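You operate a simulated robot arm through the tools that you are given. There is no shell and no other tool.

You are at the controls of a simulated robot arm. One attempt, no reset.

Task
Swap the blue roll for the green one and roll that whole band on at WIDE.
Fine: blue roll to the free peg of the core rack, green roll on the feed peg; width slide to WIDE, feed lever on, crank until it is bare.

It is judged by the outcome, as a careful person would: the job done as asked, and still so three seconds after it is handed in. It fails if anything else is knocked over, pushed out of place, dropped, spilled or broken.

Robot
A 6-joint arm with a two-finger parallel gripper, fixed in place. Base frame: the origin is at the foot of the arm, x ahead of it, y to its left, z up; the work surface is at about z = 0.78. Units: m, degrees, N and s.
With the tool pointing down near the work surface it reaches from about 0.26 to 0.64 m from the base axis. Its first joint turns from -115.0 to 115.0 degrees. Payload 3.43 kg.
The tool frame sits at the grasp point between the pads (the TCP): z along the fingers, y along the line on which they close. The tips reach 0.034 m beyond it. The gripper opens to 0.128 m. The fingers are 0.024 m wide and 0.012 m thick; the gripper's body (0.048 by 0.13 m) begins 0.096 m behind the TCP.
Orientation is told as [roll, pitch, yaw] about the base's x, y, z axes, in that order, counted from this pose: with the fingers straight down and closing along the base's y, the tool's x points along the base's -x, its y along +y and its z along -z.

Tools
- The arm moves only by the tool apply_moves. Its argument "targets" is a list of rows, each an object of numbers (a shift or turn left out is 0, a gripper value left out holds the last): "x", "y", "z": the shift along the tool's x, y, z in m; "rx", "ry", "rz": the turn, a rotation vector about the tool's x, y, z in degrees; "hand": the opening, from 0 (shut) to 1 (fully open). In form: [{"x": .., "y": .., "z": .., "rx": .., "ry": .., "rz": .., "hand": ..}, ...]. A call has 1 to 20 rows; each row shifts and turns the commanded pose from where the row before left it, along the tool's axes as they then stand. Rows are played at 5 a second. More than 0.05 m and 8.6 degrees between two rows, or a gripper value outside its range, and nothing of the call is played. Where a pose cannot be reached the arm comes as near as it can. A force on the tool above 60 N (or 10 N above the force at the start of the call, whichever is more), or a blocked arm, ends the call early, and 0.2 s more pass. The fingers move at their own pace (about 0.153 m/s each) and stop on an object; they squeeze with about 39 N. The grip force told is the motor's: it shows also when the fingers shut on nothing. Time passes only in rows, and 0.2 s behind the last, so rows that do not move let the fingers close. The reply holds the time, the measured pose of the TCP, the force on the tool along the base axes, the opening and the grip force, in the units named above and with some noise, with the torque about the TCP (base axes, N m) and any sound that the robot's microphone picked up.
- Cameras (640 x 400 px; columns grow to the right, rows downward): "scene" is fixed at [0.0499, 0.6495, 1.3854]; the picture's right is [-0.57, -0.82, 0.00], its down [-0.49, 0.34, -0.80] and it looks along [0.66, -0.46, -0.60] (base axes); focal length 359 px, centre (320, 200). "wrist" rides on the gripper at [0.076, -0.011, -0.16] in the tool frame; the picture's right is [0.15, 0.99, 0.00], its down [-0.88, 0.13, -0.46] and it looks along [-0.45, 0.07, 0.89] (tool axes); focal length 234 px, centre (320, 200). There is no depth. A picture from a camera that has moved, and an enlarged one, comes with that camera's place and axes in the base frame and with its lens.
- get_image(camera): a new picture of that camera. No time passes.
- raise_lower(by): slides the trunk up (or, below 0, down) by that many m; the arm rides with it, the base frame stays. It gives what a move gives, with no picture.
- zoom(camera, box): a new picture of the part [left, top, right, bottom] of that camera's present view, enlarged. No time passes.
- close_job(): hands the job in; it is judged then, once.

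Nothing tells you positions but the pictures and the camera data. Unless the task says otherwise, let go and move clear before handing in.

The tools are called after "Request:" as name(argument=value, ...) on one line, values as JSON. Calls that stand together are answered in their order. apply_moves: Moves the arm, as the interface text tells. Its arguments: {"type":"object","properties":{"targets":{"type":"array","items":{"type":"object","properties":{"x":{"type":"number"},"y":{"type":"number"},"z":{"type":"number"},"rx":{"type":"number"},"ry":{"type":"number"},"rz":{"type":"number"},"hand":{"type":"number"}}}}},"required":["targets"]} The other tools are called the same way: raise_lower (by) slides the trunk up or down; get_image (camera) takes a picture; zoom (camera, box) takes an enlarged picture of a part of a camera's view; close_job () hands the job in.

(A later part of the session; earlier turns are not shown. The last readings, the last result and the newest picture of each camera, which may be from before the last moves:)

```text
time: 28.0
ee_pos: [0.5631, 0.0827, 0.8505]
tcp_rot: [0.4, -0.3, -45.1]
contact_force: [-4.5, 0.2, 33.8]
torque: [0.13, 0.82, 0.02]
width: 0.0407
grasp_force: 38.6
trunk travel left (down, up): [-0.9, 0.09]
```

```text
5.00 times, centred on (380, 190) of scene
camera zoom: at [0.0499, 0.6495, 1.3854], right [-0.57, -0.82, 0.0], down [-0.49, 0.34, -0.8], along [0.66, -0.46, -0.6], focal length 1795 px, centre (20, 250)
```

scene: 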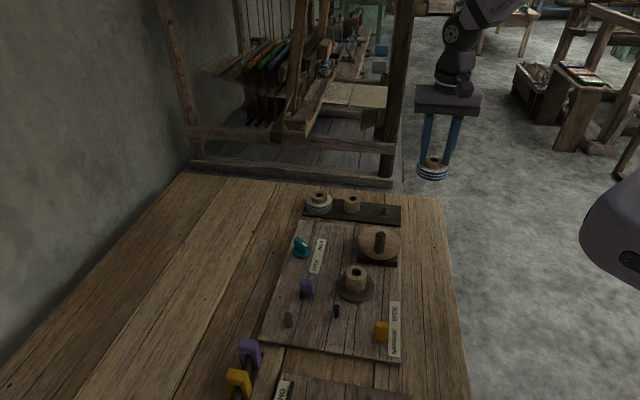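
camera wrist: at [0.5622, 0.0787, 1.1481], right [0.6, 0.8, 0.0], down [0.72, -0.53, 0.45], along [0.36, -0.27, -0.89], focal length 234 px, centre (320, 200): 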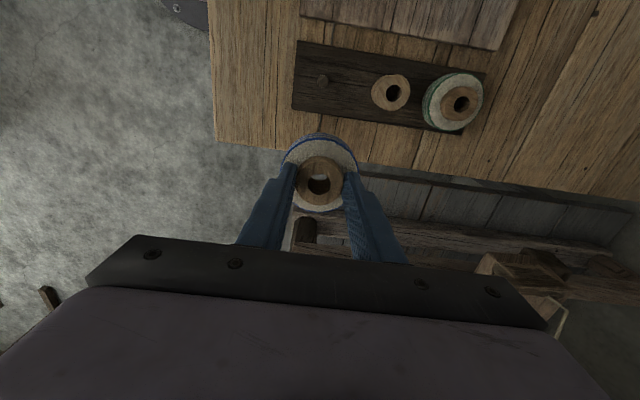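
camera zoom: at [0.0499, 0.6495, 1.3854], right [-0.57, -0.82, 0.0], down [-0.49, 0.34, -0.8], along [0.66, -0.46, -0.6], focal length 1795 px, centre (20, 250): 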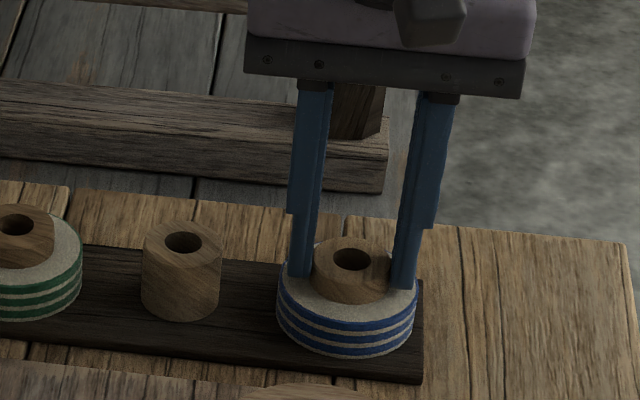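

It made contact at the seated height (TCP 0.849, matching the feed peg). I'll ease the load and open the fingers slightly.

Request:
apply_moves(targets=[{"z": -0.0055}, {}])

Request:
apply_moves(targets=[{"hand": 0.36}, {"hand": 0.42}, {}, {"z": -0.01}, {"z": -0.03}, {"z": -0.04}, {"z": -0.04}, {}])

Request:
zoom(camera="scene", box=[300, 150, 430, 250])

Request:
get_image(camera="wrist")

```text
time: 28.6
ee_pos: [0.5647, 0.0824, 0.8497]
tcp_rot: [0.1, -0.1, -45.0]
contact_force: [3.5, 0.3, 9.8]
torque: [-0.09, -0.43, 0.0]
width: 0.0406
grasp_force: 38.7
trunk travel left (down, up): [-0.9, 0.09]
```

```text
time: 30.4
ee_pos: [0.5654, 0.0827, 0.9721]
tcp_rot: [0.0, 0.0, -44.9]
contact_force: [-0.4, 0.5, 0.9]
torque: [-0.01, 0.05, 0.0]
width: 0.0538
grasp_force: 0.1
trunk travel left (down, up): [-0.9, 0.09]
```

```text
4.00 times, centred on (365, 200) of scene
camera zoom: at [0.0499, 0.6495, 1.3854], right [-0.57, -0.82, 0.0], down [-0.49, 0.34, -0.8], along [0.66, -0.46, -0.6], focal length 1436 px, centre (140, 200)
```

zoom: 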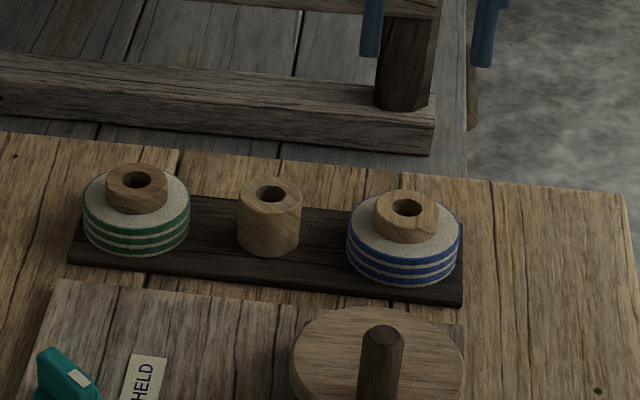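

```text
taken
camera wrist: at [0.5062, 0.1286, 1.1313], right [0.6, 0.8, 0.0], down [0.72, -0.53, 0.46], along [0.37, -0.27, -0.89], focal length 234 px, centre (320, 200)
```

wrist: 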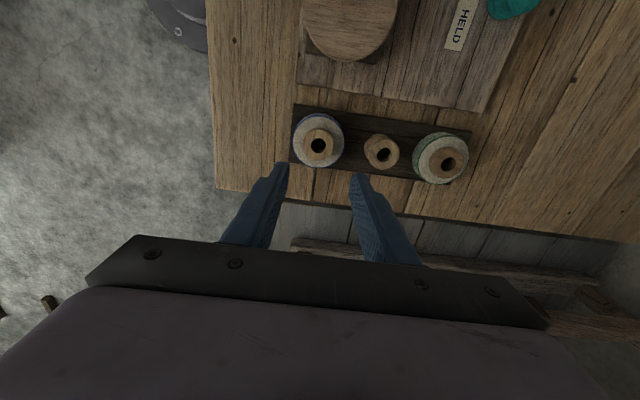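

The blue roll sits properly on the free peg. I'll rise and lower the trunk by 0.12 m to gain reach down at rack height for the green roll.

Request:
apply_moves(targets=[{"z": -0.04}, {"z": -0.04}, {"z": -0.04}, {}])

Request:
raise_lower(by=-0.12)

Request:
get_image(camera="scene")

Request:
zoom(camera="wrist", box=[280, 80, 480, 220])

```text
time: 31.4
ee_pos: [0.5656, 0.082, 1.0888]
tcp_rot: [-0.1, 0.0, -45.0]
contact_force: [0.1, 0.4, 0.2]
torque: [-0.03, 0.0, -0.02]
width: 0.054
grasp_force: 0.1
trunk travel left (down, up): [-0.9, 0.09]
```

```text
time: 32.9
ee_pos: [0.5649, 0.0815, 0.9689]
tcp_rot: [0.0, 0.0, -45.0]
contact_force: [-0.4, 0.2, 0.2]
torque: [-0.04, 0.0, -0.02]
width: 0.0536
grasp_force: 0.0
trunk travel left (down, up): [-0.78, 0.21]
```

```text
taken
```

scene: 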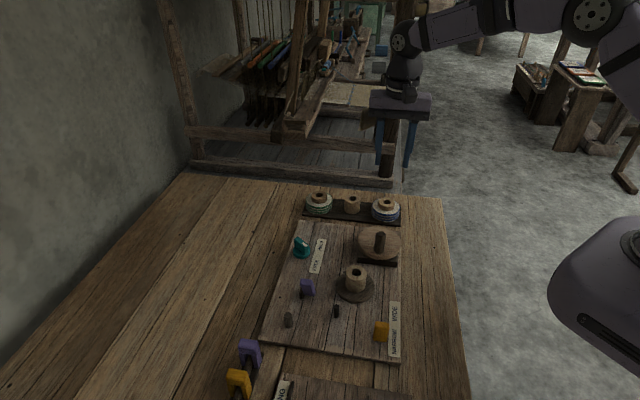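

```text
2.86 times, centred on (380, 150) of wrist
camera zoom: at [0.5053, 0.1286, 1.1288], right [0.6, 0.8, 0.0], down [0.71, -0.53, 0.46], along [0.37, -0.27, -0.89], focal length 669 px, centre (149, 343)
```

zoom: 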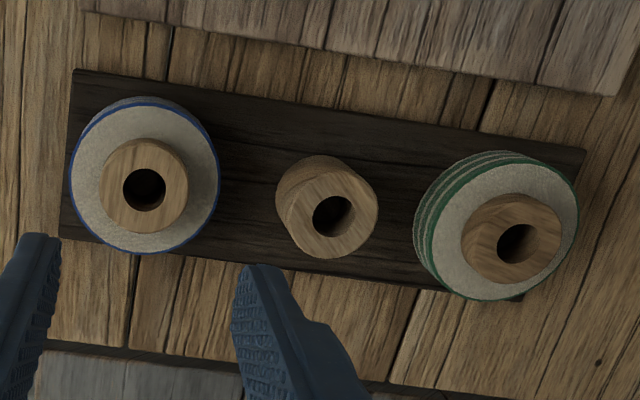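

Measured from here, the three rack pegs are 0.089 m apart and the green roll is at (0.690, 0.208). I'll turn to yaw 17°, move nearer and tilt 20°.

Request:
apply_moves(targets=[{"rz": -7.75}, {"rz": -7.75}, {"rz": -7.75}, {"rz": -7.75}, {"rz": -7.75}, {"rz": -7.75}, {"rz": -7.75}, {"rz": -7.75}, {"x": -0.0243, "y": 0.0281}, {"x": -0.0243, "y": 0.0281}, {"x": -0.0243, "y": 0.0281}, {"ry": -7}, {"ry": -7}, {"ry": -6}, {}])

Request:
get_image(camera="wrist")

```text
time: 36.1
ee_pos: [0.6106, 0.1849, 0.9686]
tcp_rot: [-0.1, -20.0, 17.0]
contact_force: [-0.1, -0.3, 0.1]
torque: [0.01, 0.0, 0.02]
width: 0.0538
grasp_force: 0.1
trunk travel left (down, up): [-0.78, 0.21]
```

```text
taken
camera wrist: at [0.4939, 0.1379, 1.0931], right [-0.42, 0.91, -0.05], down [0.6, 0.32, 0.73], along [0.68, 0.28, -0.68], focal length 234 px, centre (320, 200)
```

wrist: 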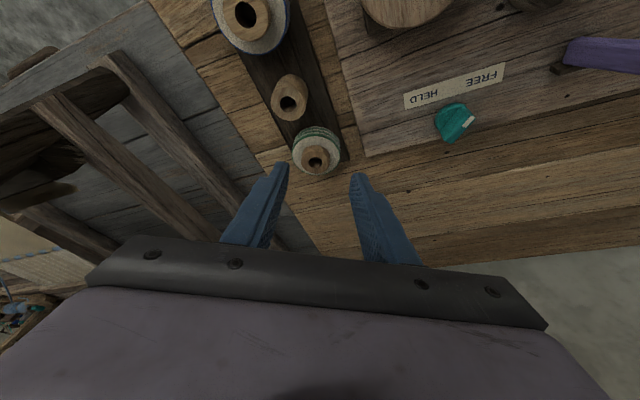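

Request:
apply_moves(targets=[{"x": -0.015, "y": -0.0008, "z": 0.0298, "hand": 0.5}, {"x": -0.015, "z": 0.0298}, {"x": -0.015, "z": 0.0298}, {}, {}])

Request:
zoom(camera="wrist", box=[250, 110, 390, 220])

Request:
zoom(camera="scene", box=[280, 140, 400, 230])

```text
time: 37.3
ee_pos: [0.6807, 0.2032, 0.899]
tcp_rot: [-0.1, -19.9, 17.0]
contact_force: [-0.5, 0.8, 0.3]
torque: [0.02, 0.01, 0.0]
width: 0.0642
grasp_force: 0.1
trunk travel left (down, up): [-0.78, 0.21]
```

```text
3.64 times, centred on (320, 165) of wrist
camera zoom: at [0.5641, 0.1572, 1.0231], right [-0.42, 0.91, -0.05], down [0.6, 0.32, 0.73], along [0.68, 0.28, -0.68], focal length 852 px, centre (320, 327)
```

zoom: 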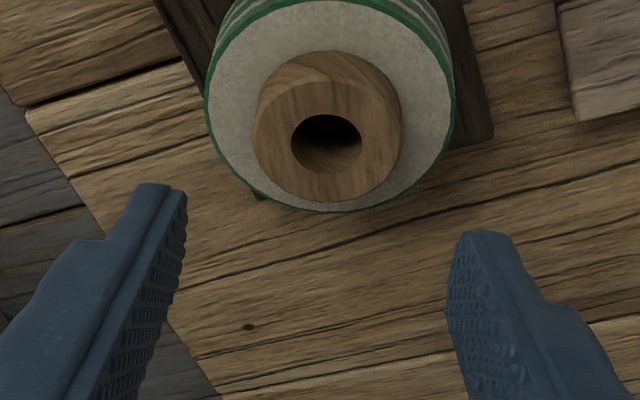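

```text
4.44 times, centred on (340, 185) of scene
camera zoom: at [0.0499, 0.6495, 1.3854], right [-0.57, -0.82, 0.0], down [-0.49, 0.34, -0.8], along [0.66, -0.46, -0.6], focal length 1596 px, centre (231, 267)
```

zoom: 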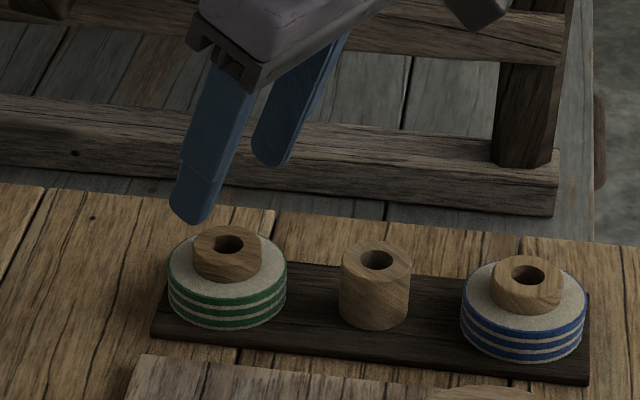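

The green roll's hole lines up with the tilted tool. I'll lower most of the way, vertically.

Request:
apply_moves(targets=[{"x": 0.0067, "z": 0.0162}, {"x": 0.0067, "z": 0.0162}, {}, {}])

Request:
zoom(camera="wrist", box=[250, 110, 390, 220])

Request:
zoom(camera="scene", box=[280, 160, 370, 230])

```text
time: 38.3
ee_pos: [0.6797, 0.2043, 0.8636]
tcp_rot: [0.0, -20.0, 17.0]
contact_force: [-0.1, -0.1, 0.3]
torque: [0.02, 0.0, 0.02]
width: 0.064
grasp_force: 0.0
trunk travel left (down, up): [-0.78, 0.21]
```

```text
3.64 times, centred on (320, 165) of wrist
camera zoom: at [0.564, 0.1575, 0.989], right [-0.42, 0.91, -0.05], down [0.6, 0.32, 0.73], along [0.68, 0.28, -0.68], focal length 852 px, centre (320, 327)
```

zoom: 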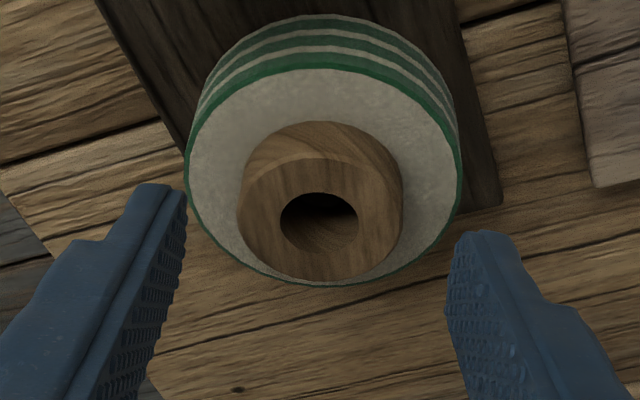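

```text
5.71 times, centred on (325, 195) of scene
camera zoom: at [0.0499, 0.6495, 1.3854], right [-0.57, -0.82, 0.0], down [-0.49, 0.34, -0.8], along [0.66, -0.46, -0.6], focal length 2052 px, centre (291, 229)
```

zoom: 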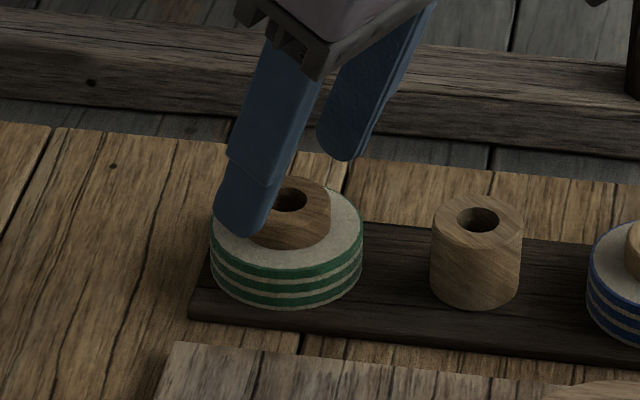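

Request:
apply_moves(targets=[{"x": 0.0029, "z": 0.0067}, {"x": 0.0029, "z": 0.0064}, {}])

Request:
zoom(camera="scene", box=[280, 160, 370, 230])

Request:
zoom(camera="wrist", box=[250, 110, 390, 220])

```text
time: 39.1
ee_pos: [0.6793, 0.2037, 0.8498]
tcp_rot: [0.1, -20.0, 17.0]
contact_force: [0.3, 0.0, 1.3]
torque: [0.01, 0.0, -0.03]
width: 0.0637
grasp_force: 0.0
trunk travel left (down, up): [-0.78, 0.21]
```

```text
5.71 times, centred on (325, 195) of scene
camera zoom: at [0.0499, 0.6495, 1.3854], right [-0.57, -0.82, 0.0], down [-0.49, 0.34, -0.8], along [0.66, -0.46, -0.6], focal length 2052 px, centre (291, 229)
```

zoom: 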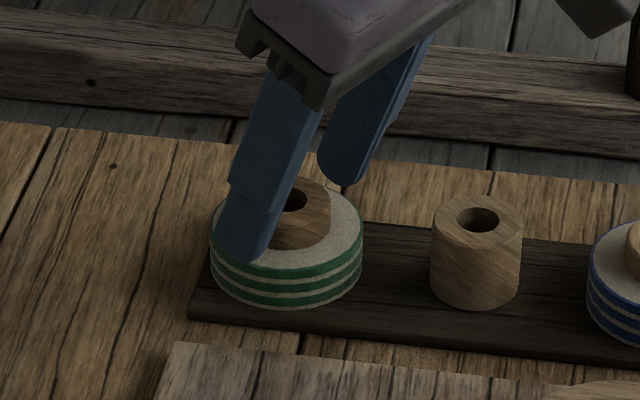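

```text
3.64 times, centred on (320, 165) of wrist
camera zoom: at [0.5635, 0.1572, 0.9747], right [-0.42, 0.91, -0.05], down [0.6, 0.32, 0.73], along [0.68, 0.28, -0.68], focal length 852 px, centre (320, 327)
```

zoom: 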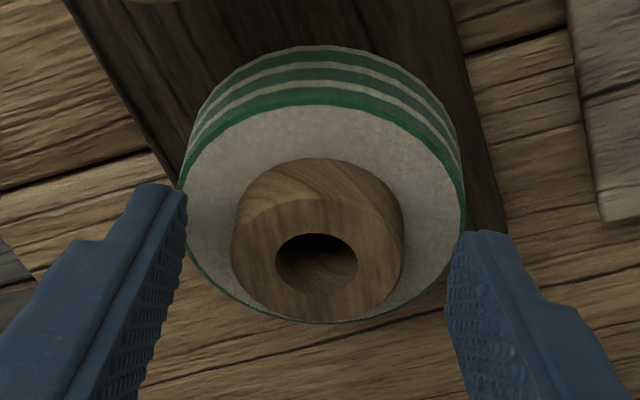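

The fingers straddle the core with no contact. Closing now.

Request:
apply_moves(targets=[{"hand": 0.0}, {}, {}, {}])

Request:
zoom(camera="wrist", box=[250, 110, 390, 220])

Request:
zoom(camera="scene", box=[280, 160, 370, 230])

```text
time: 40.1
ee_pos: [0.6794, 0.2038, 0.8507]
tcp_rot: [0.0, -20.0, 17.0]
contact_force: [0.5, 0.6, 0.6]
torque: [0.01, 0.01, 0.01]
width: 0.0408
grasp_force: 39.1
trunk travel left (down, up): [-0.78, 0.21]
```

```text
3.64 times, centred on (320, 165) of wrist
camera zoom: at [0.5635, 0.1573, 0.9746], right [-0.42, 0.91, -0.05], down [0.6, 0.32, 0.73], along [0.68, 0.28, -0.68], focal length 852 px, centre (320, 327)
```

zoom: 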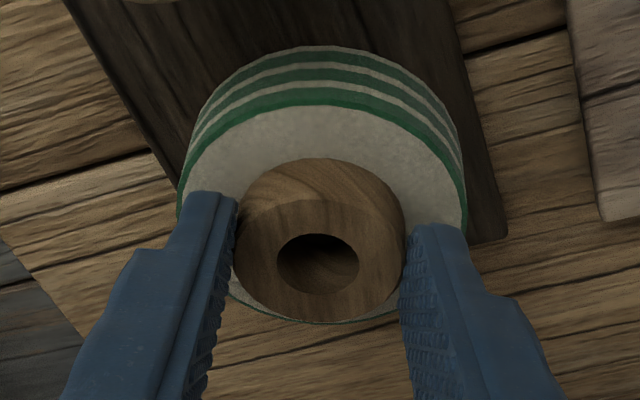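

```text
5.71 times, centred on (325, 195) of scene
camera zoom: at [0.0499, 0.6495, 1.3854], right [-0.57, -0.82, 0.0], down [-0.49, 0.34, -0.8], along [0.66, -0.46, -0.6], focal length 2052 px, centre (291, 229)
```

zoom: 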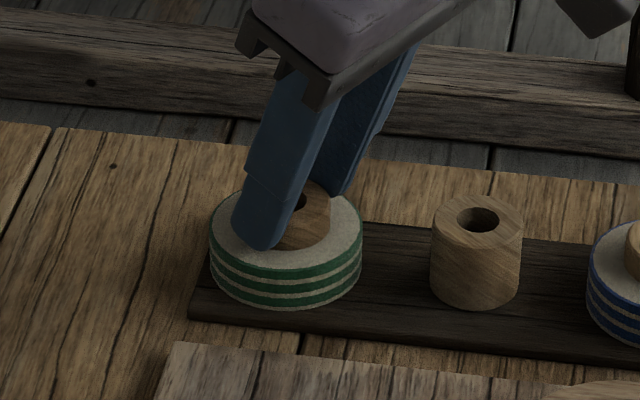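

Request:
apply_moves(targets=[{"x": -0.0034, "z": -0.0094}, {"x": -0.0051, "z": -0.0141}, {"x": -0.0086, "z": -0.0235}, {"x": -0.0086, "z": -0.0235}, {}, {}])

Request:
zoom(camera="wrist", box=[250, 110, 390, 220])

Request:
zoom(camera="scene", box=[270, 130, 400, 230])

```text
time: 41.5
ee_pos: [0.6781, 0.2042, 0.9276]
tcp_rot: [0.0, -20.0, 17.1]
contact_force: [0.1, 0.2, -0.7]
torque: [0.0, 0.02, -0.04]
width: 0.0406
grasp_force: 39.2
trunk travel left (down, up): [-0.78, 0.21]
```

```text
3.64 times, centred on (320, 165) of wrist
camera zoom: at [0.563, 0.1574, 1.0511], right [-0.42, 0.91, -0.05], down [0.6, 0.32, 0.73], along [0.68, 0.28, -0.68], focal length 852 px, centre (320, 327)
```

zoom: 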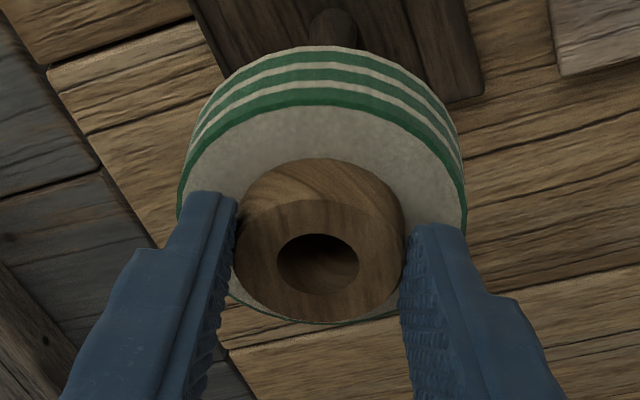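

```text
4.00 times, centred on (335, 180) of scene
camera zoom: at [0.0499, 0.6495, 1.3854], right [-0.57, -0.82, 0.0], down [-0.49, 0.34, -0.8], along [0.66, -0.46, -0.6], focal length 1436 px, centre (260, 280)
```

zoom: 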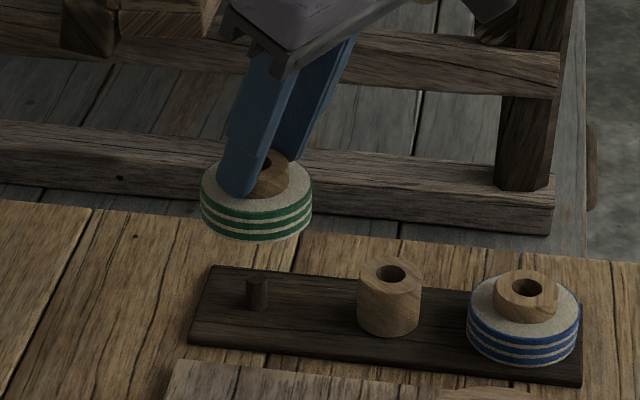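

The green roll hangs level in the tilted grip. I'll raise it a little, carry it toward the feed peg, then turn about the vertical so the fingers close clear of the lever.

Request:
apply_moves(targets=[{"x": -0.0103, "z": -0.0282}, {"x": 0.0188, "y": 0.0382, "z": -0.00684}, {"x": 0.0188, "y": 0.0382, "z": -0.00684}, {"x": 0.0188, "y": 0.0382, "z": -0.00684}, {"x": 0.0188, "y": 0.0382, "z": -0.00684}, {"x": 0.0188, "y": 0.0382, "z": -0.00684}, {"x": 0.0188, "y": 0.0382, "z": -0.00684}, {"x": 0.0188, "y": 0.0382, "z": -0.00684}, {}])

Request:
apply_moves(targets=[{"rx": 2.65, "rz": 7.283}, {"rx": 2.65, "rz": 7.283}, {"rx": 2.65, "rz": 7.283}, {"rx": 2.65, "rz": 7.283}, {"rx": 2.65, "rz": 7.283}, {"rx": 2.65, "rz": 7.283}, {"rx": 2.65, "rz": 7.283}, {"rx": 2.65, "rz": 7.283}, {}])

Request:
get_image(camera="wrist")

Request:
get_image(camera="scene")

```text
time: 43.5
ee_pos: [0.4668, 0.4197, 0.9549]
tcp_rot: [0.0, -20.1, 17.0]
contact_force: [0.1, -0.4, -0.9]
torque: [-0.04, 0.01, -0.01]
width: 0.0405
grasp_force: 39.7
trunk travel left (down, up): [-0.78, 0.21]
```

```text
time: 45.5
ee_pos: [0.4655, 0.4182, 0.9557]
tcp_rot: [0.0, -19.9, -45.2]
contact_force: [0.2, -0.4, -1.4]
torque: [0.04, 0.0, -0.02]
width: 0.0407
grasp_force: 38.8
trunk travel left (down, up): [-0.78, 0.21]
```

```text
taken
camera wrist: at [0.3707, 0.5007, 1.08], right [0.6, 0.8, -0.05], down [0.57, -0.38, 0.73], along [0.56, -0.47, -0.68], focal length 234 px, centre (320, 200)
```

wrist: 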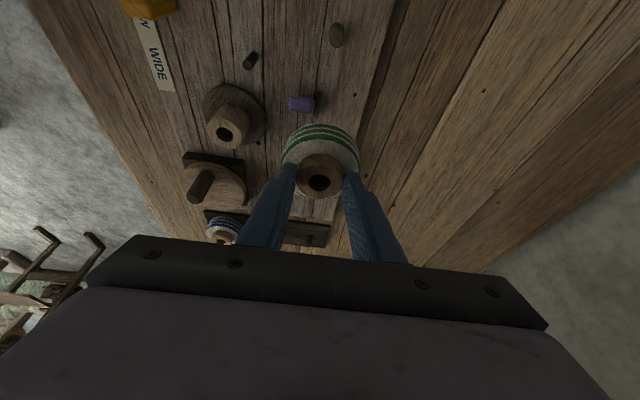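

```text
taken
```

scene: 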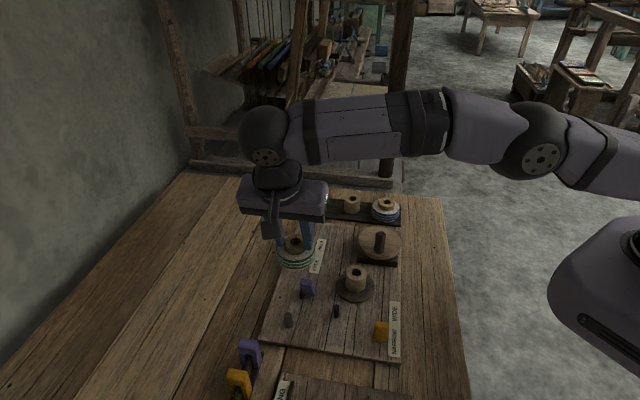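

Request:
zoom(camera="wrist", box=[280, 0, 400, 100])

Request:
zoom(camera="wrist", box=[250, 80, 390, 220])

Request:
zoom(camera="scene", box=[250, 220, 370, 340])

```text
4.00 times, centred on (340, 50) of wrist
camera zoom: at [0.3707, 0.5007, 1.08], right [0.6, 0.8, -0.05], down [0.57, -0.38, 0.73], along [0.56, -0.47, -0.68], focal length 937 px, centre (240, 800)
```

zoom: 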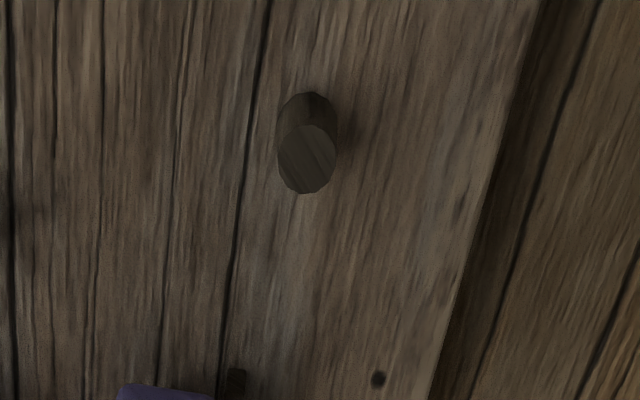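

```text
2.86 times, centred on (320, 150) of wrist
camera zoom: at [0.3707, 0.5007, 1.08], right [0.6, 0.8, -0.05], down [0.57, -0.38, 0.73], along [0.56, -0.47, -0.68], focal length 669 px, centre (320, 343)
```

zoom: 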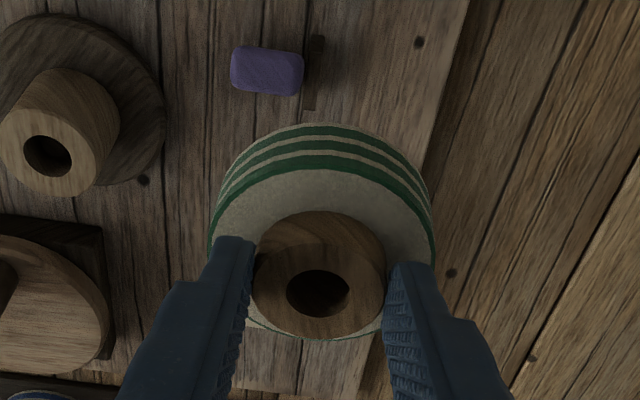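

```text
3.33 times, centred on (310, 280) of scene
camera zoom: at [0.0499, 0.6495, 1.3854], right [-0.57, -0.82, 0.0], down [-0.49, 0.34, -0.8], along [0.66, -0.46, -0.6], focal length 1197 px, centre (353, -67)
```

zoom: 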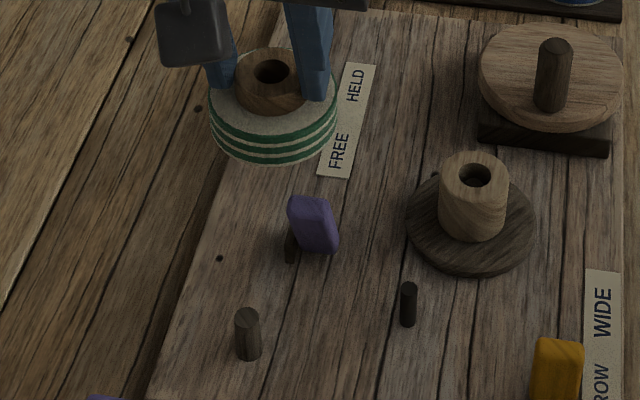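

The feed peg is 78 mm back along the tool heading. I'll move over it, lower to just above, and check.

Request:
apply_moves(targets=[{"x": 0.0368, "z": -0.0134}, {"x": 0.0368, "y": -0.0003, "z": -0.0134}, {}, {"x": 0.0085, "z": 0.0235}, {"x": 0.0085, "z": 0.0235}, {}, {}])

Request:
zoom(camera="scene", box=[240, 240, 360, 340])

Request:
zoom(camera="wrist", box=[250, 80, 390, 220])

```text
time: 47.1
ee_pos: [0.4142, 0.4626, 0.9091]
tcp_rot: [0.5, -20.0, -45.1]
contact_force: [-5.8, 12.3, 28.5]
torque: [-0.71, -0.29, -0.01]
width: 0.0407
grasp_force: 39.5
out of reach, approached as far as the arm can: row 2
trunk travel left (down, up): [-0.78, 0.21]
```

```text
4.00 times, centred on (300, 290) of scene
camera zoom: at [0.0499, 0.6495, 1.3854], right [-0.57, -0.82, 0.0], down [-0.49, 0.34, -0.8], along [0.66, -0.46, -0.6], focal length 1436 px, centre (400, -160)
```

zoom: 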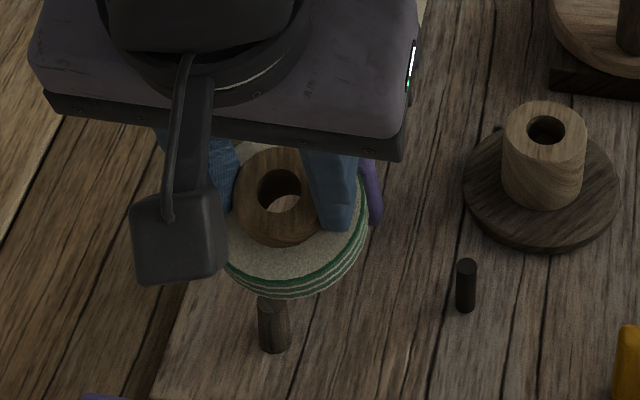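

```text
2.86 times, centred on (320, 150) of wrist
camera zoom: at [0.3169, 0.5443, 1.033], right [0.6, 0.8, -0.04], down [0.56, -0.39, 0.73], along [0.57, -0.46, -0.68], focal length 669 px, centre (320, 343)
```

zoom: 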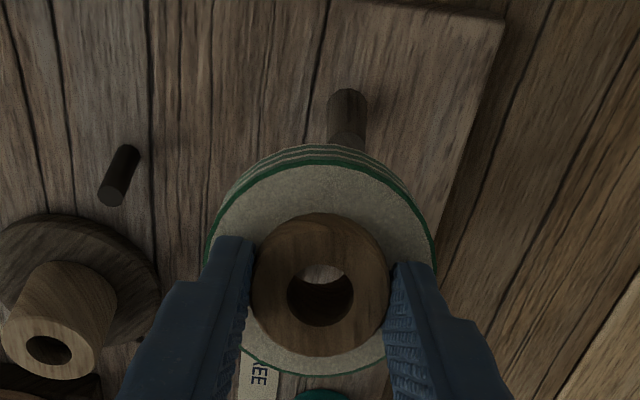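

The horizontal move stopped short at the reach limit, so the roll came down on the lever's top and tipped in the grip. I'll lift straight up and inspect both before going on.

Request:
apply_moves(targets=[{"x": -0.0068, "z": -0.0188}, {"x": -0.0137, "z": -0.0376}, {}, {}])

Request:
zoom(camera="scene", box=[240, 220, 360, 340])

Request:
get_image(camera="wrist")

Request:
zoom(camera="wrist", box=[250, 80, 390, 220])

```text
time: 48.1
ee_pos: [0.4128, 0.4584, 0.9625]
tcp_rot: [-0.1, -20.0, -45.0]
contact_force: [-0.4, 0.7, -0.7]
torque: [0.0, -0.01, 0.01]
width: 0.0406
grasp_force: 39.0
trunk travel left (down, up): [-0.78, 0.21]
```

```text
3.33 times, centred on (300, 280) of scene
camera zoom: at [0.0499, 0.6495, 1.3854], right [-0.57, -0.82, 0.0], down [-0.49, 0.34, -0.8], along [0.66, -0.46, -0.6], focal length 1197 px, centre (387, -67)
```

zoom: 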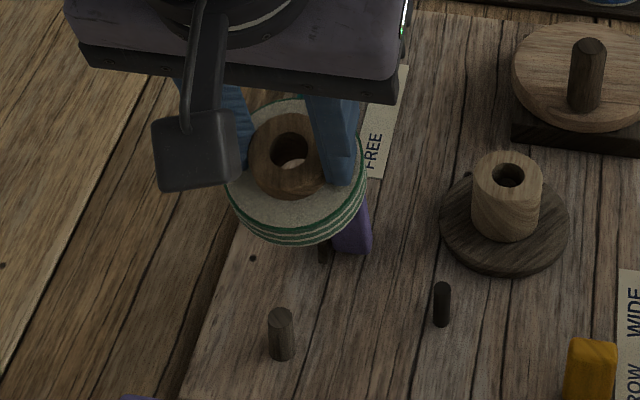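

```text
taken
camera wrist: at [0.3174, 0.5405, 1.0874], right [0.6, 0.8, -0.05], down [0.57, -0.38, 0.73], along [0.56, -0.47, -0.68], focal length 234 px, centre (320, 200)
```

wrist: 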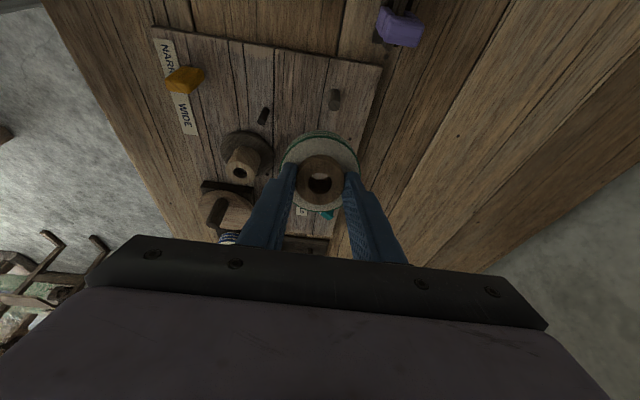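

```text
2.86 times, centred on (320, 150) of wrist
camera zoom: at [0.3174, 0.5405, 1.0874], right [0.6, 0.8, -0.05], down [0.57, -0.38, 0.73], along [0.56, -0.47, -0.68], focal length 669 px, centre (320, 343)
```

zoom: 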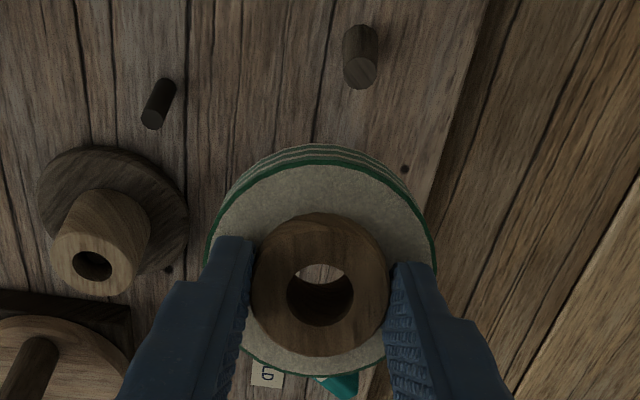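

The knock turned the roll so its axis now lines up with the tool's. The tool reached this peg while vertical before, so I'll untilt to level the roll and check.

Request:
apply_moves(targets=[{"ry": 7}, {"ry": 7}, {"ry": 6}, {}, {}])

Request:
zoom(camera="scene", box=[240, 200, 380, 340])

Request:
zoom(camera="wrist", box=[230, 80, 400, 220])

Request:
get_image(camera="scene")

```text
time: 49.3
ee_pos: [0.4184, 0.4665, 0.9659]
tcp_rot: [-0.2, 0.0, -45.0]
contact_force: [-0.1, 1.2, 0.0]
torque: [0.02, 0.03, -0.01]
width: 0.0407
grasp_force: 39.0
out of reach, approached as far as the arm can: row 2, 3
trunk travel left (down, up): [-0.78, 0.21]
```

```text
2.86 times, centred on (310, 270) of scene
camera zoom: at [0.0499, 0.6495, 1.3854], right [-0.57, -0.82, 0.0], down [-0.49, 0.34, -0.8], along [0.66, -0.46, -0.6], focal length 1026 px, centre (349, 0)
```

zoom: 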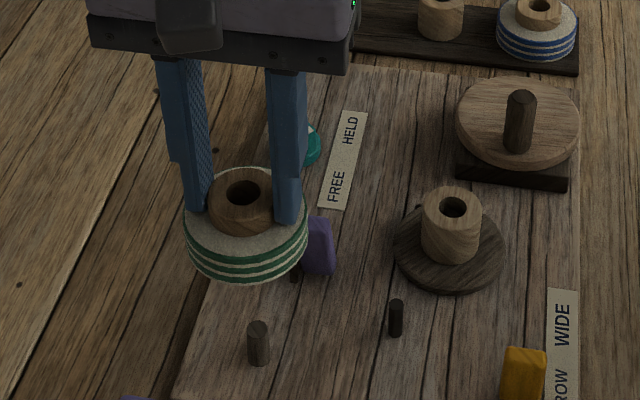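

```text
2.86 times, centred on (315, 150) of wrist
camera zoom: at [0.3593, 0.514, 1.1257], right [0.6, 0.8, 0.0], down [0.72, -0.53, 0.46], along [0.36, -0.27, -0.89], focal length 669 px, centre (334, 343)
```

zoom: 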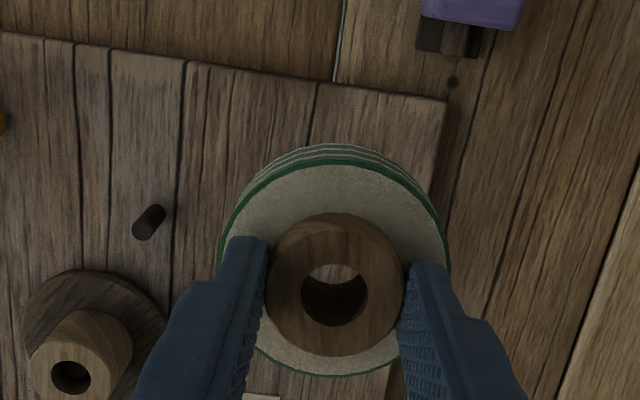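

```text
taken
```

scene: 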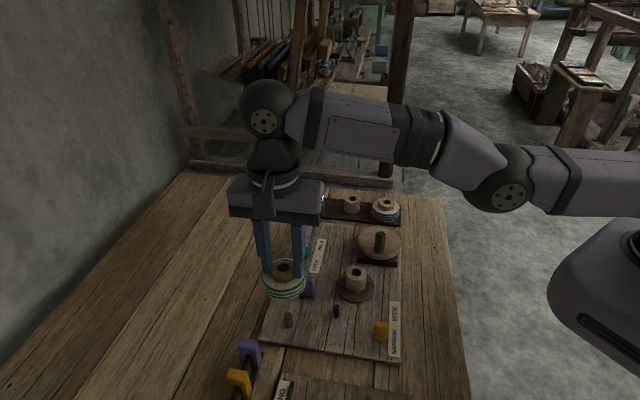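

The roll is level and nearly above the peg, and the lever hasn't moved. I'll make a 2 mm correction and lower to just above the peg.

Request:
apply_moves(targets=[{"x": 0.0015, "y": -0.0008, "z": 0.02}, {"z": 0.02}, {"z": 0.015}, {}, {}])

Request:
zoom(camera="scene", box=[250, 240, 350, 340])

Request:
zoom(camera="wrist", box=[230, 80, 400, 220])

```text
time: 50.5
ee_pos: [0.4228, 0.4739, 0.9125]
tcp_rot: [-0.2, 0.0, -45.0]
contact_force: [0.5, 0.0, 0.0]
torque: [-0.01, -0.02, 0.03]
width: 0.0405
grasp_force: 38.7
out of reach, approached as far as the arm can: row 1, 2
trunk travel left (down, up): [-0.78, 0.21]
```

```text
4.00 times, centred on (300, 290) of scene
camera zoom: at [0.0499, 0.6495, 1.3854], right [-0.57, -0.82, 0.0], down [-0.49, 0.34, -0.8], along [0.66, -0.46, -0.6], focal length 1436 px, centre (400, -160)
```

zoom: 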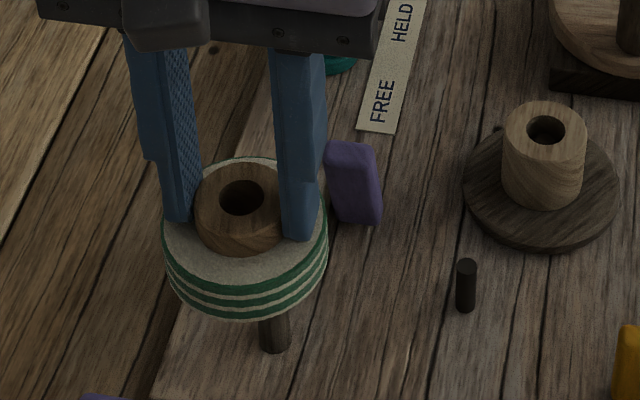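

```text
2.86 times, centred on (315, 150) of wrist
camera zoom: at [0.363, 0.5214, 1.0721], right [0.6, 0.8, 0.0], down [0.72, -0.53, 0.46], along [0.36, -0.27, -0.89], focal length 669 px, centre (334, 343)
```

zoom: 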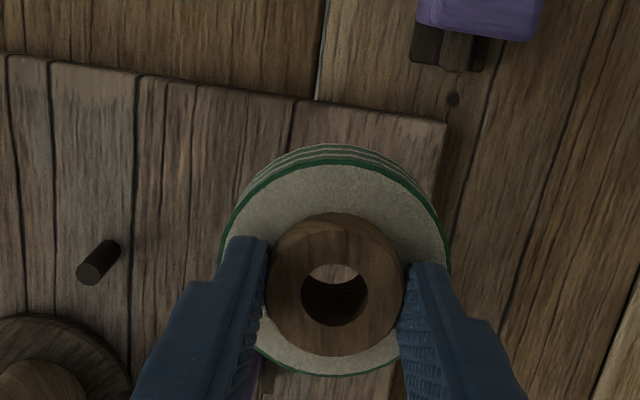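

The solver drifted about 9 mm along the closing direction. I'll correct sideways at this height and see whether the arm follows.

Request:
apply_moves(targets=[{"y": -0.0044}, {"y": -0.0044}, {}, {}])

Request:
zoom(camera="scene", box=[250, 240, 350, 340])

```text
time: 51.5
ee_pos: [0.4229, 0.4742, 0.9124]
tcp_rot: [-0.1, 0.1, -45.1]
contact_force: [0.2, 0.3, -0.9]
torque: [-0.02, 0.05, 0.0]
width: 0.0406
grasp_force: 39.1
out of reach, approached as far as the arm can: row 1, 2
trunk travel left (down, up): [-0.78, 0.21]
```

```text
4.00 times, centred on (300, 290) of scene
camera zoom: at [0.0499, 0.6495, 1.3854], right [-0.57, -0.82, 0.0], down [-0.49, 0.34, -0.8], along [0.66, -0.46, -0.6], focal length 1436 px, centre (400, -160)
```

zoom: 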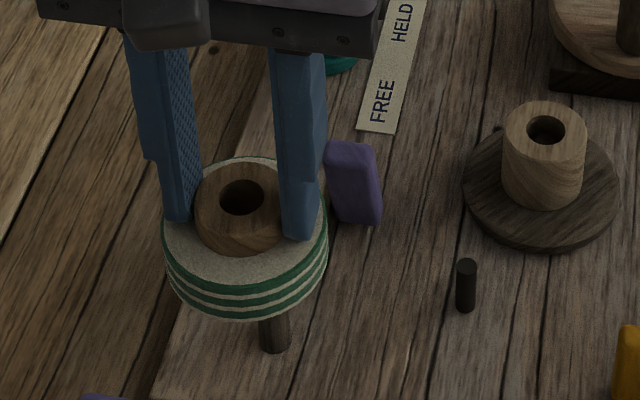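

The arm can't come inward here because of a joint limit caused by the lowered trunk. I'll return the trunk to its original height, where this pose worked.

Request:
raise_lower(by=0.12)

Request:
apply_moves(targets=[{"y": -0.0044}, {"y": -0.0044}, {}, {}])

Request:
get_image(camera="wrist")

```text
time: 53.0
ee_pos: [0.4232, 0.4736, 1.0323]
tcp_rot: [-0.2, 0.0, -45.0]
contact_force: [-0.2, -0.4, -1.0]
torque: [0.01, 0.02, 0.02]
width: 0.0406
grasp_force: 39.2
trunk travel left (down, up): [-0.9, 0.09]
```

```text
time: 54.0
ee_pos: [0.4233, 0.4745, 1.0336]
tcp_rot: [-0.2, -0.1, -45.0]
contact_force: [0.7, 1.4, -1.1]
torque: [-0.03, 0.02, 0.01]
width: 0.0405
grasp_force: 39.0
out of reach, approached as far as the arm can: row 1, 2
trunk travel left (down, up): [-0.9, 0.09]
```

```text
taken
camera wrist: at [0.363, 0.5214, 1.1923], right [0.6, 0.8, 0.0], down [0.72, -0.53, 0.46], along [0.36, -0.27, -0.89], focal length 234 px, centre (320, 200)
```

wrist: 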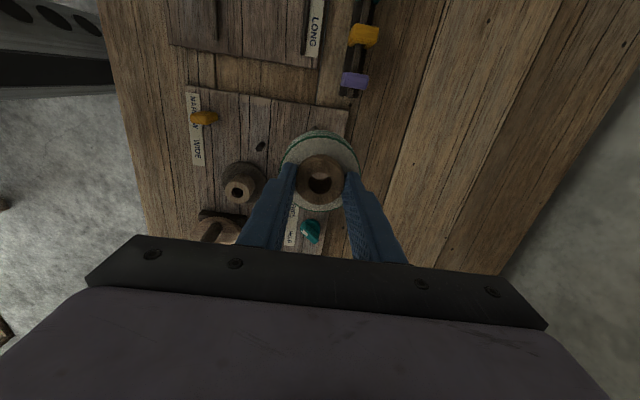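

Request:
apply_moves(targets=[{"z": 0.02}, {"z": 0.02}, {"z": 0.02}, {}, {"y": -0.0044}, {"y": -0.0044}, {}])

```text
time: 55.6
ee_pos: [0.4243, 0.476, 0.9721]
tcp_rot: [-0.3, 0.1, -45.1]
contact_force: [-0.3, -0.2, -1.2]
torque: [0.01, 0.01, -0.02]
width: 0.0406
grasp_force: 39.2
out of reach, approached as far as the arm can: row 5, 6
trunk travel left (down, up): [-0.9, 0.09]
```

Request:
get_image(camera="scene")

```text
taken
```

scene: 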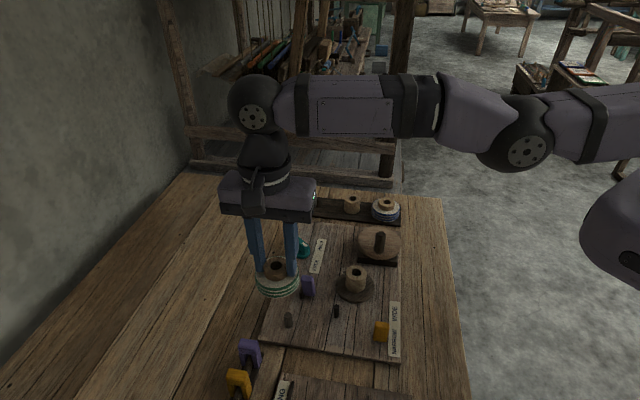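

The arm's elbow has sagged past straight, below the line from shoulder to wrist, so it can't fold inward. I'll extend it fully while high, sweep down to flip the elbow up, then come back in.

Request:
apply_moves(targets=[{"z": -0.03}, {"z": -0.03}, {"z": -0.03}, {"y": 0.02}, {"y": 0.02}, {"y": 0.02}, {"y": 0.01, "z": 0.03}, {"y": 0.01, "z": 0.03}, {"y": 0.01, "z": 0.03}, {}])

Request:
get_image(camera="scene")

```text
time: 57.8
ee_pos: [0.4323, 0.4716, 0.9633]
tcp_rot: [-0.3, 0.0, -45.0]
contact_force: [-0.6, 1.0, -0.5]
torque: [0.0, -0.02, -0.02]
width: 0.0406
grasp_force: 38.8
out of reach, approached as far as the arm can: row 3, 4, 5, 6, 7, 8, 9
trunk travel left (down, up): [-0.9, 0.09]
```

```text
taken
```

scene: 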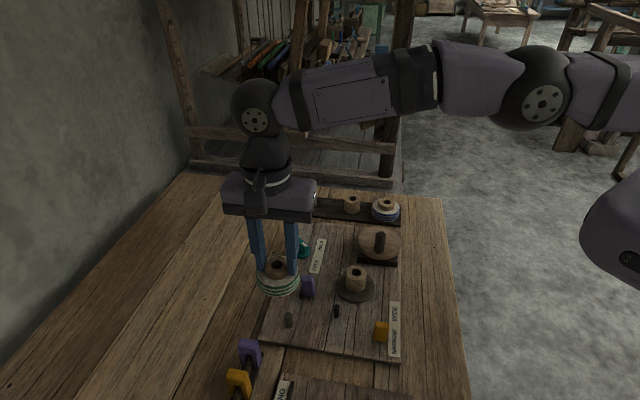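

The elbow is up again. Now I'll come inward to the peg line.

Request:
apply_moves(targets=[{"x": 0.0044, "y": -0.007}, {"x": 0.0044, "y": -0.007}, {}, {}])

Request:
zoom(camera="scene", box=[240, 200, 380, 340])

Request:
zoom(camera="wrist", box=[230, 80, 400, 220])

```text
time: 58.8
ee_pos: [0.417, 0.4679, 0.9643]
tcp_rot: [-0.2, 0.1, -45.0]
contact_force: [-0.3, 0.0, -1.0]
torque: [-0.01, -0.02, 0.0]
width: 0.0407
grasp_force: 38.7
trunk travel left (down, up): [-0.9, 0.09]
```

```text
2.86 times, centred on (310, 270) of scene
camera zoom: at [0.0499, 0.6495, 1.3854], right [-0.57, -0.82, 0.0], down [-0.49, 0.34, -0.8], along [0.66, -0.46, -0.6], focal length 1026 px, centre (349, 0)
```

zoom: 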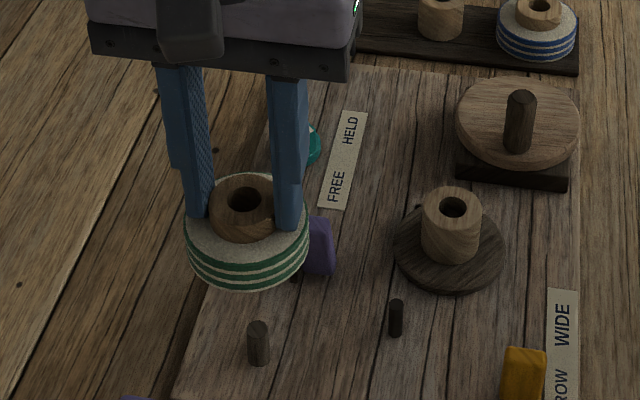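

```text
2.86 times, centred on (315, 150) of wrist
camera zoom: at [0.3563, 0.5153, 1.1239], right [0.6, 0.8, 0.0], down [0.72, -0.53, 0.46], along [0.36, -0.27, -0.89], focal length 669 px, centre (334, 343)
```

zoom: 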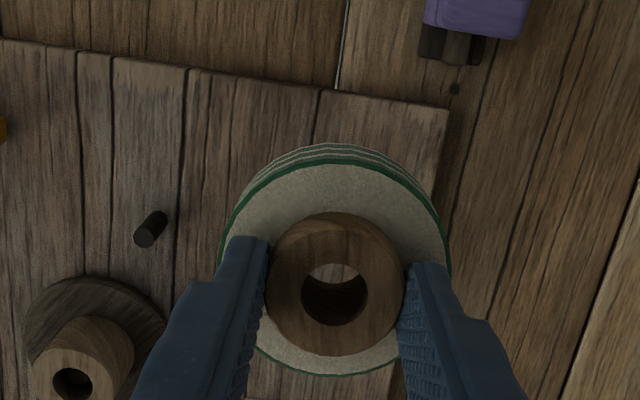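

The hole and peg agree in both cameras. I'll lower in small steps.

Request:
apply_moves(targets=[{"x": 0.0008, "z": 0.02}, {"z": 0.02}, {"z": 0.02}, {}])

Request:
zoom(camera="scene", box=[250, 250, 350, 340])

```text
time: 59.8
ee_pos: [0.4146, 0.4695, 0.9044]
tcp_rot: [-0.2, -0.1, -44.9]
contact_force: [0.2, 0.0, -1.2]
torque: [0.0, -0.04, 0.01]
width: 0.0409
grasp_force: 38.5
trunk travel left (down, up): [-0.9, 0.09]
```

```text
4.44 times, centred on (300, 295) of scene
camera zoom: at [0.0499, 0.6495, 1.3854], right [-0.57, -0.82, 0.0], down [-0.49, 0.34, -0.8], along [0.66, -0.46, -0.6], focal length 1596 px, centre (409, -222)
```

zoom: 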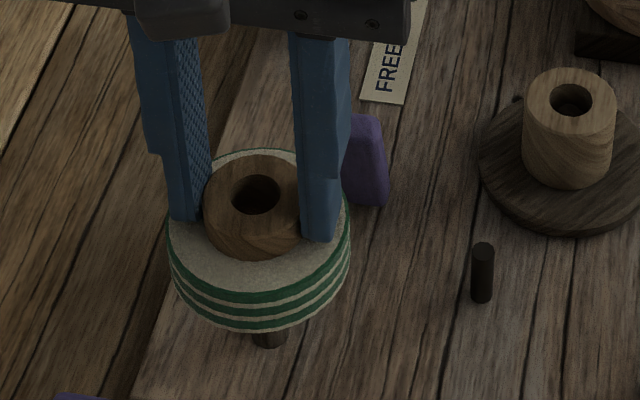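

Request:
apply_moves(targets=[{"z": 0.012}, {"z": 0.006}, {"z": 0.006}, {"z": 0.006}, {}])

Request:
zoom(camera="scene", box=[250, 250, 350, 340])

```text
time: 61.0
ee_pos: [0.4139, 0.468, 0.8742]
tcp_rot: [-0.2, 0.0, -45.0]
contact_force: [-1.0, 0.3, -1.7]
torque: [0.01, -0.01, 0.02]
width: 0.0401
grasp_force: 39.2
trunk travel left (down, up): [-0.9, 0.09]
```

```text
4.44 times, centred on (300, 295) of scene
camera zoom: at [0.0499, 0.6495, 1.3854], right [-0.57, -0.82, 0.0], down [-0.49, 0.34, -0.8], along [0.66, -0.46, -0.6], focal length 1596 px, centre (409, -222)
```

zoom: 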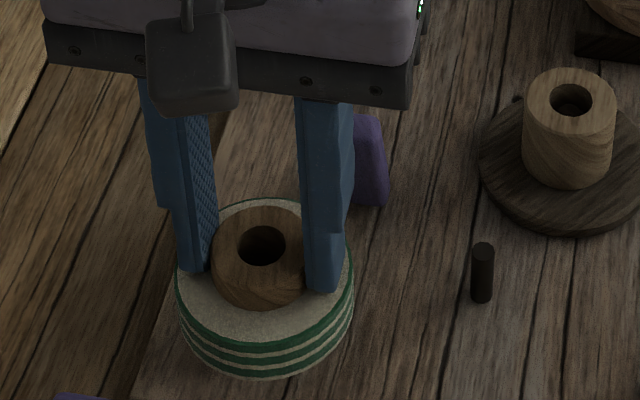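

Request:
apply_moves(targets=[{"z": 0.005}, {"z": 0.005}, {"z": 0.005}, {"z": 0.003}, {}])

Request:
zoom(camera="scene", box=[250, 250, 350, 340])

Request:
zoom(camera="wrist", box=[230, 80, 400, 220])

```text
time: 62.2
ee_pos: [0.4157, 0.4674, 0.857]
tcp_rot: [-0.2, 0.0, -45.0]
contact_force: [-0.1, -0.3, -0.2]
torque: [0.02, 0.0, 0.03]
width: 0.0405
grasp_force: 39.3
trunk travel left (down, up): [-0.9, 0.09]
```

```text
4.44 times, centred on (300, 295) of scene
camera zoom: at [0.0499, 0.6495, 1.3854], right [-0.57, -0.82, 0.0], down [-0.49, 0.34, -0.8], along [0.66, -0.46, -0.6], focal length 1596 px, centre (409, -222)
```

zoom: 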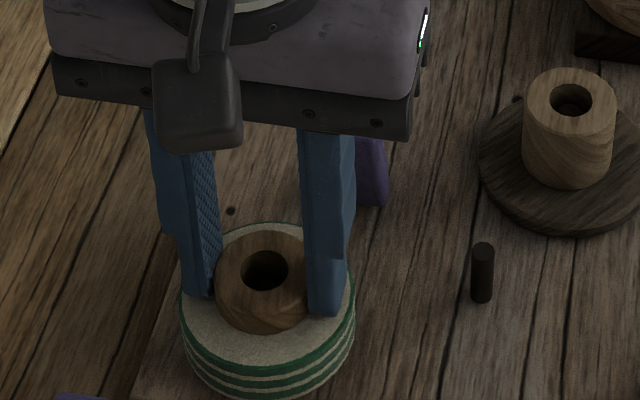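

```text
2.86 times, centred on (315, 150) of wrist
camera zoom: at [0.3555, 0.515, 1.0159], right [0.6, 0.8, 0.0], down [0.72, -0.53, 0.46], along [0.36, -0.27, -0.89], focal length 669 px, centre (334, 343)
```

zoom: 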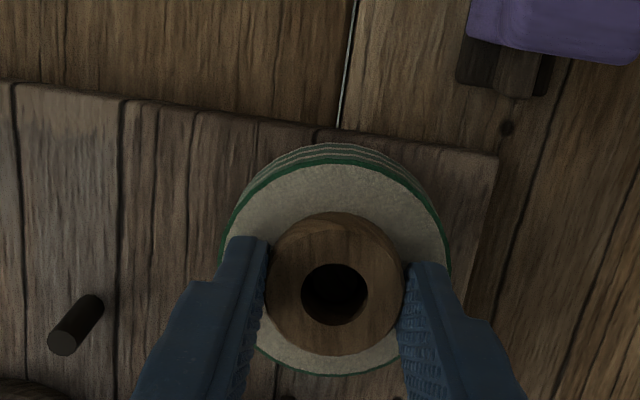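

The peg has entered the hole with no side force. I'll go on down until it seats.

Request:
apply_moves(targets=[{"z": 0.002}, {"z": 0.002}, {}])

Request:
apply_moves(targets=[{"z": 0.002}, {"z": 0.001}, {}])

```text
time: 63.0
ee_pos: [0.4153, 0.4679, 0.8523]
tcp_rot: [-0.3, 0.0, -45.0]
contact_force: [0.7, 0.0, -0.5]
torque: [0.05, 0.0, 0.01]
width: 0.0405
grasp_force: 38.8
trunk travel left (down, up): [-0.9, 0.09]
```

```text
time: 63.8
ee_pos: [0.4162, 0.4689, 0.8494]
tcp_rot: [-0.1, 0.1, -45.0]
contact_force: [-0.5, -0.4, -2.1]
torque: [0.02, 0.0, 0.01]
width: 0.0405
grasp_force: 38.5
trunk travel left (down, up): [-0.9, 0.09]
```

Request:
apply_moves(targets=[{"z": 0.0015}, {"z": 0.0015}, {}])

Request:
zoom(camera="scene", box=[250, 250, 350, 340])

```text
time: 64.6
ee_pos: [0.4153, 0.4687, 0.8478]
tcp_rot: [0.0, 0.0, -45.0]
contact_force: [0.3, -0.2, 8.7]
torque: [-0.19, -0.24, 0.0]
width: 0.0406
grasp_force: 38.8
trunk travel left (down, up): [-0.9, 0.09]
```

```text
4.44 times, centred on (300, 295) of scene
camera zoom: at [0.0499, 0.6495, 1.3854], right [-0.57, -0.82, 0.0], down [-0.49, 0.34, -0.8], along [0.66, -0.46, -0.6], focal length 1596 px, centre (409, -222)
```

zoom: 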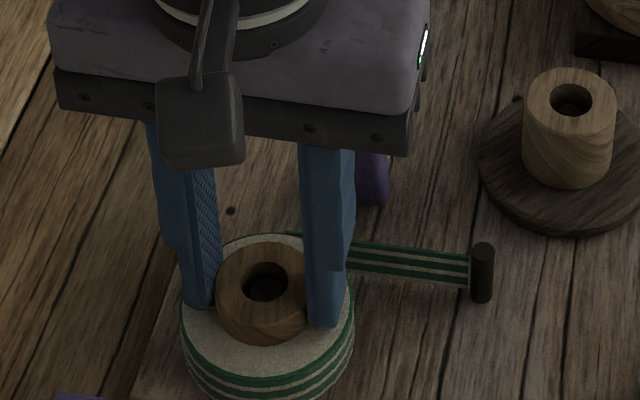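

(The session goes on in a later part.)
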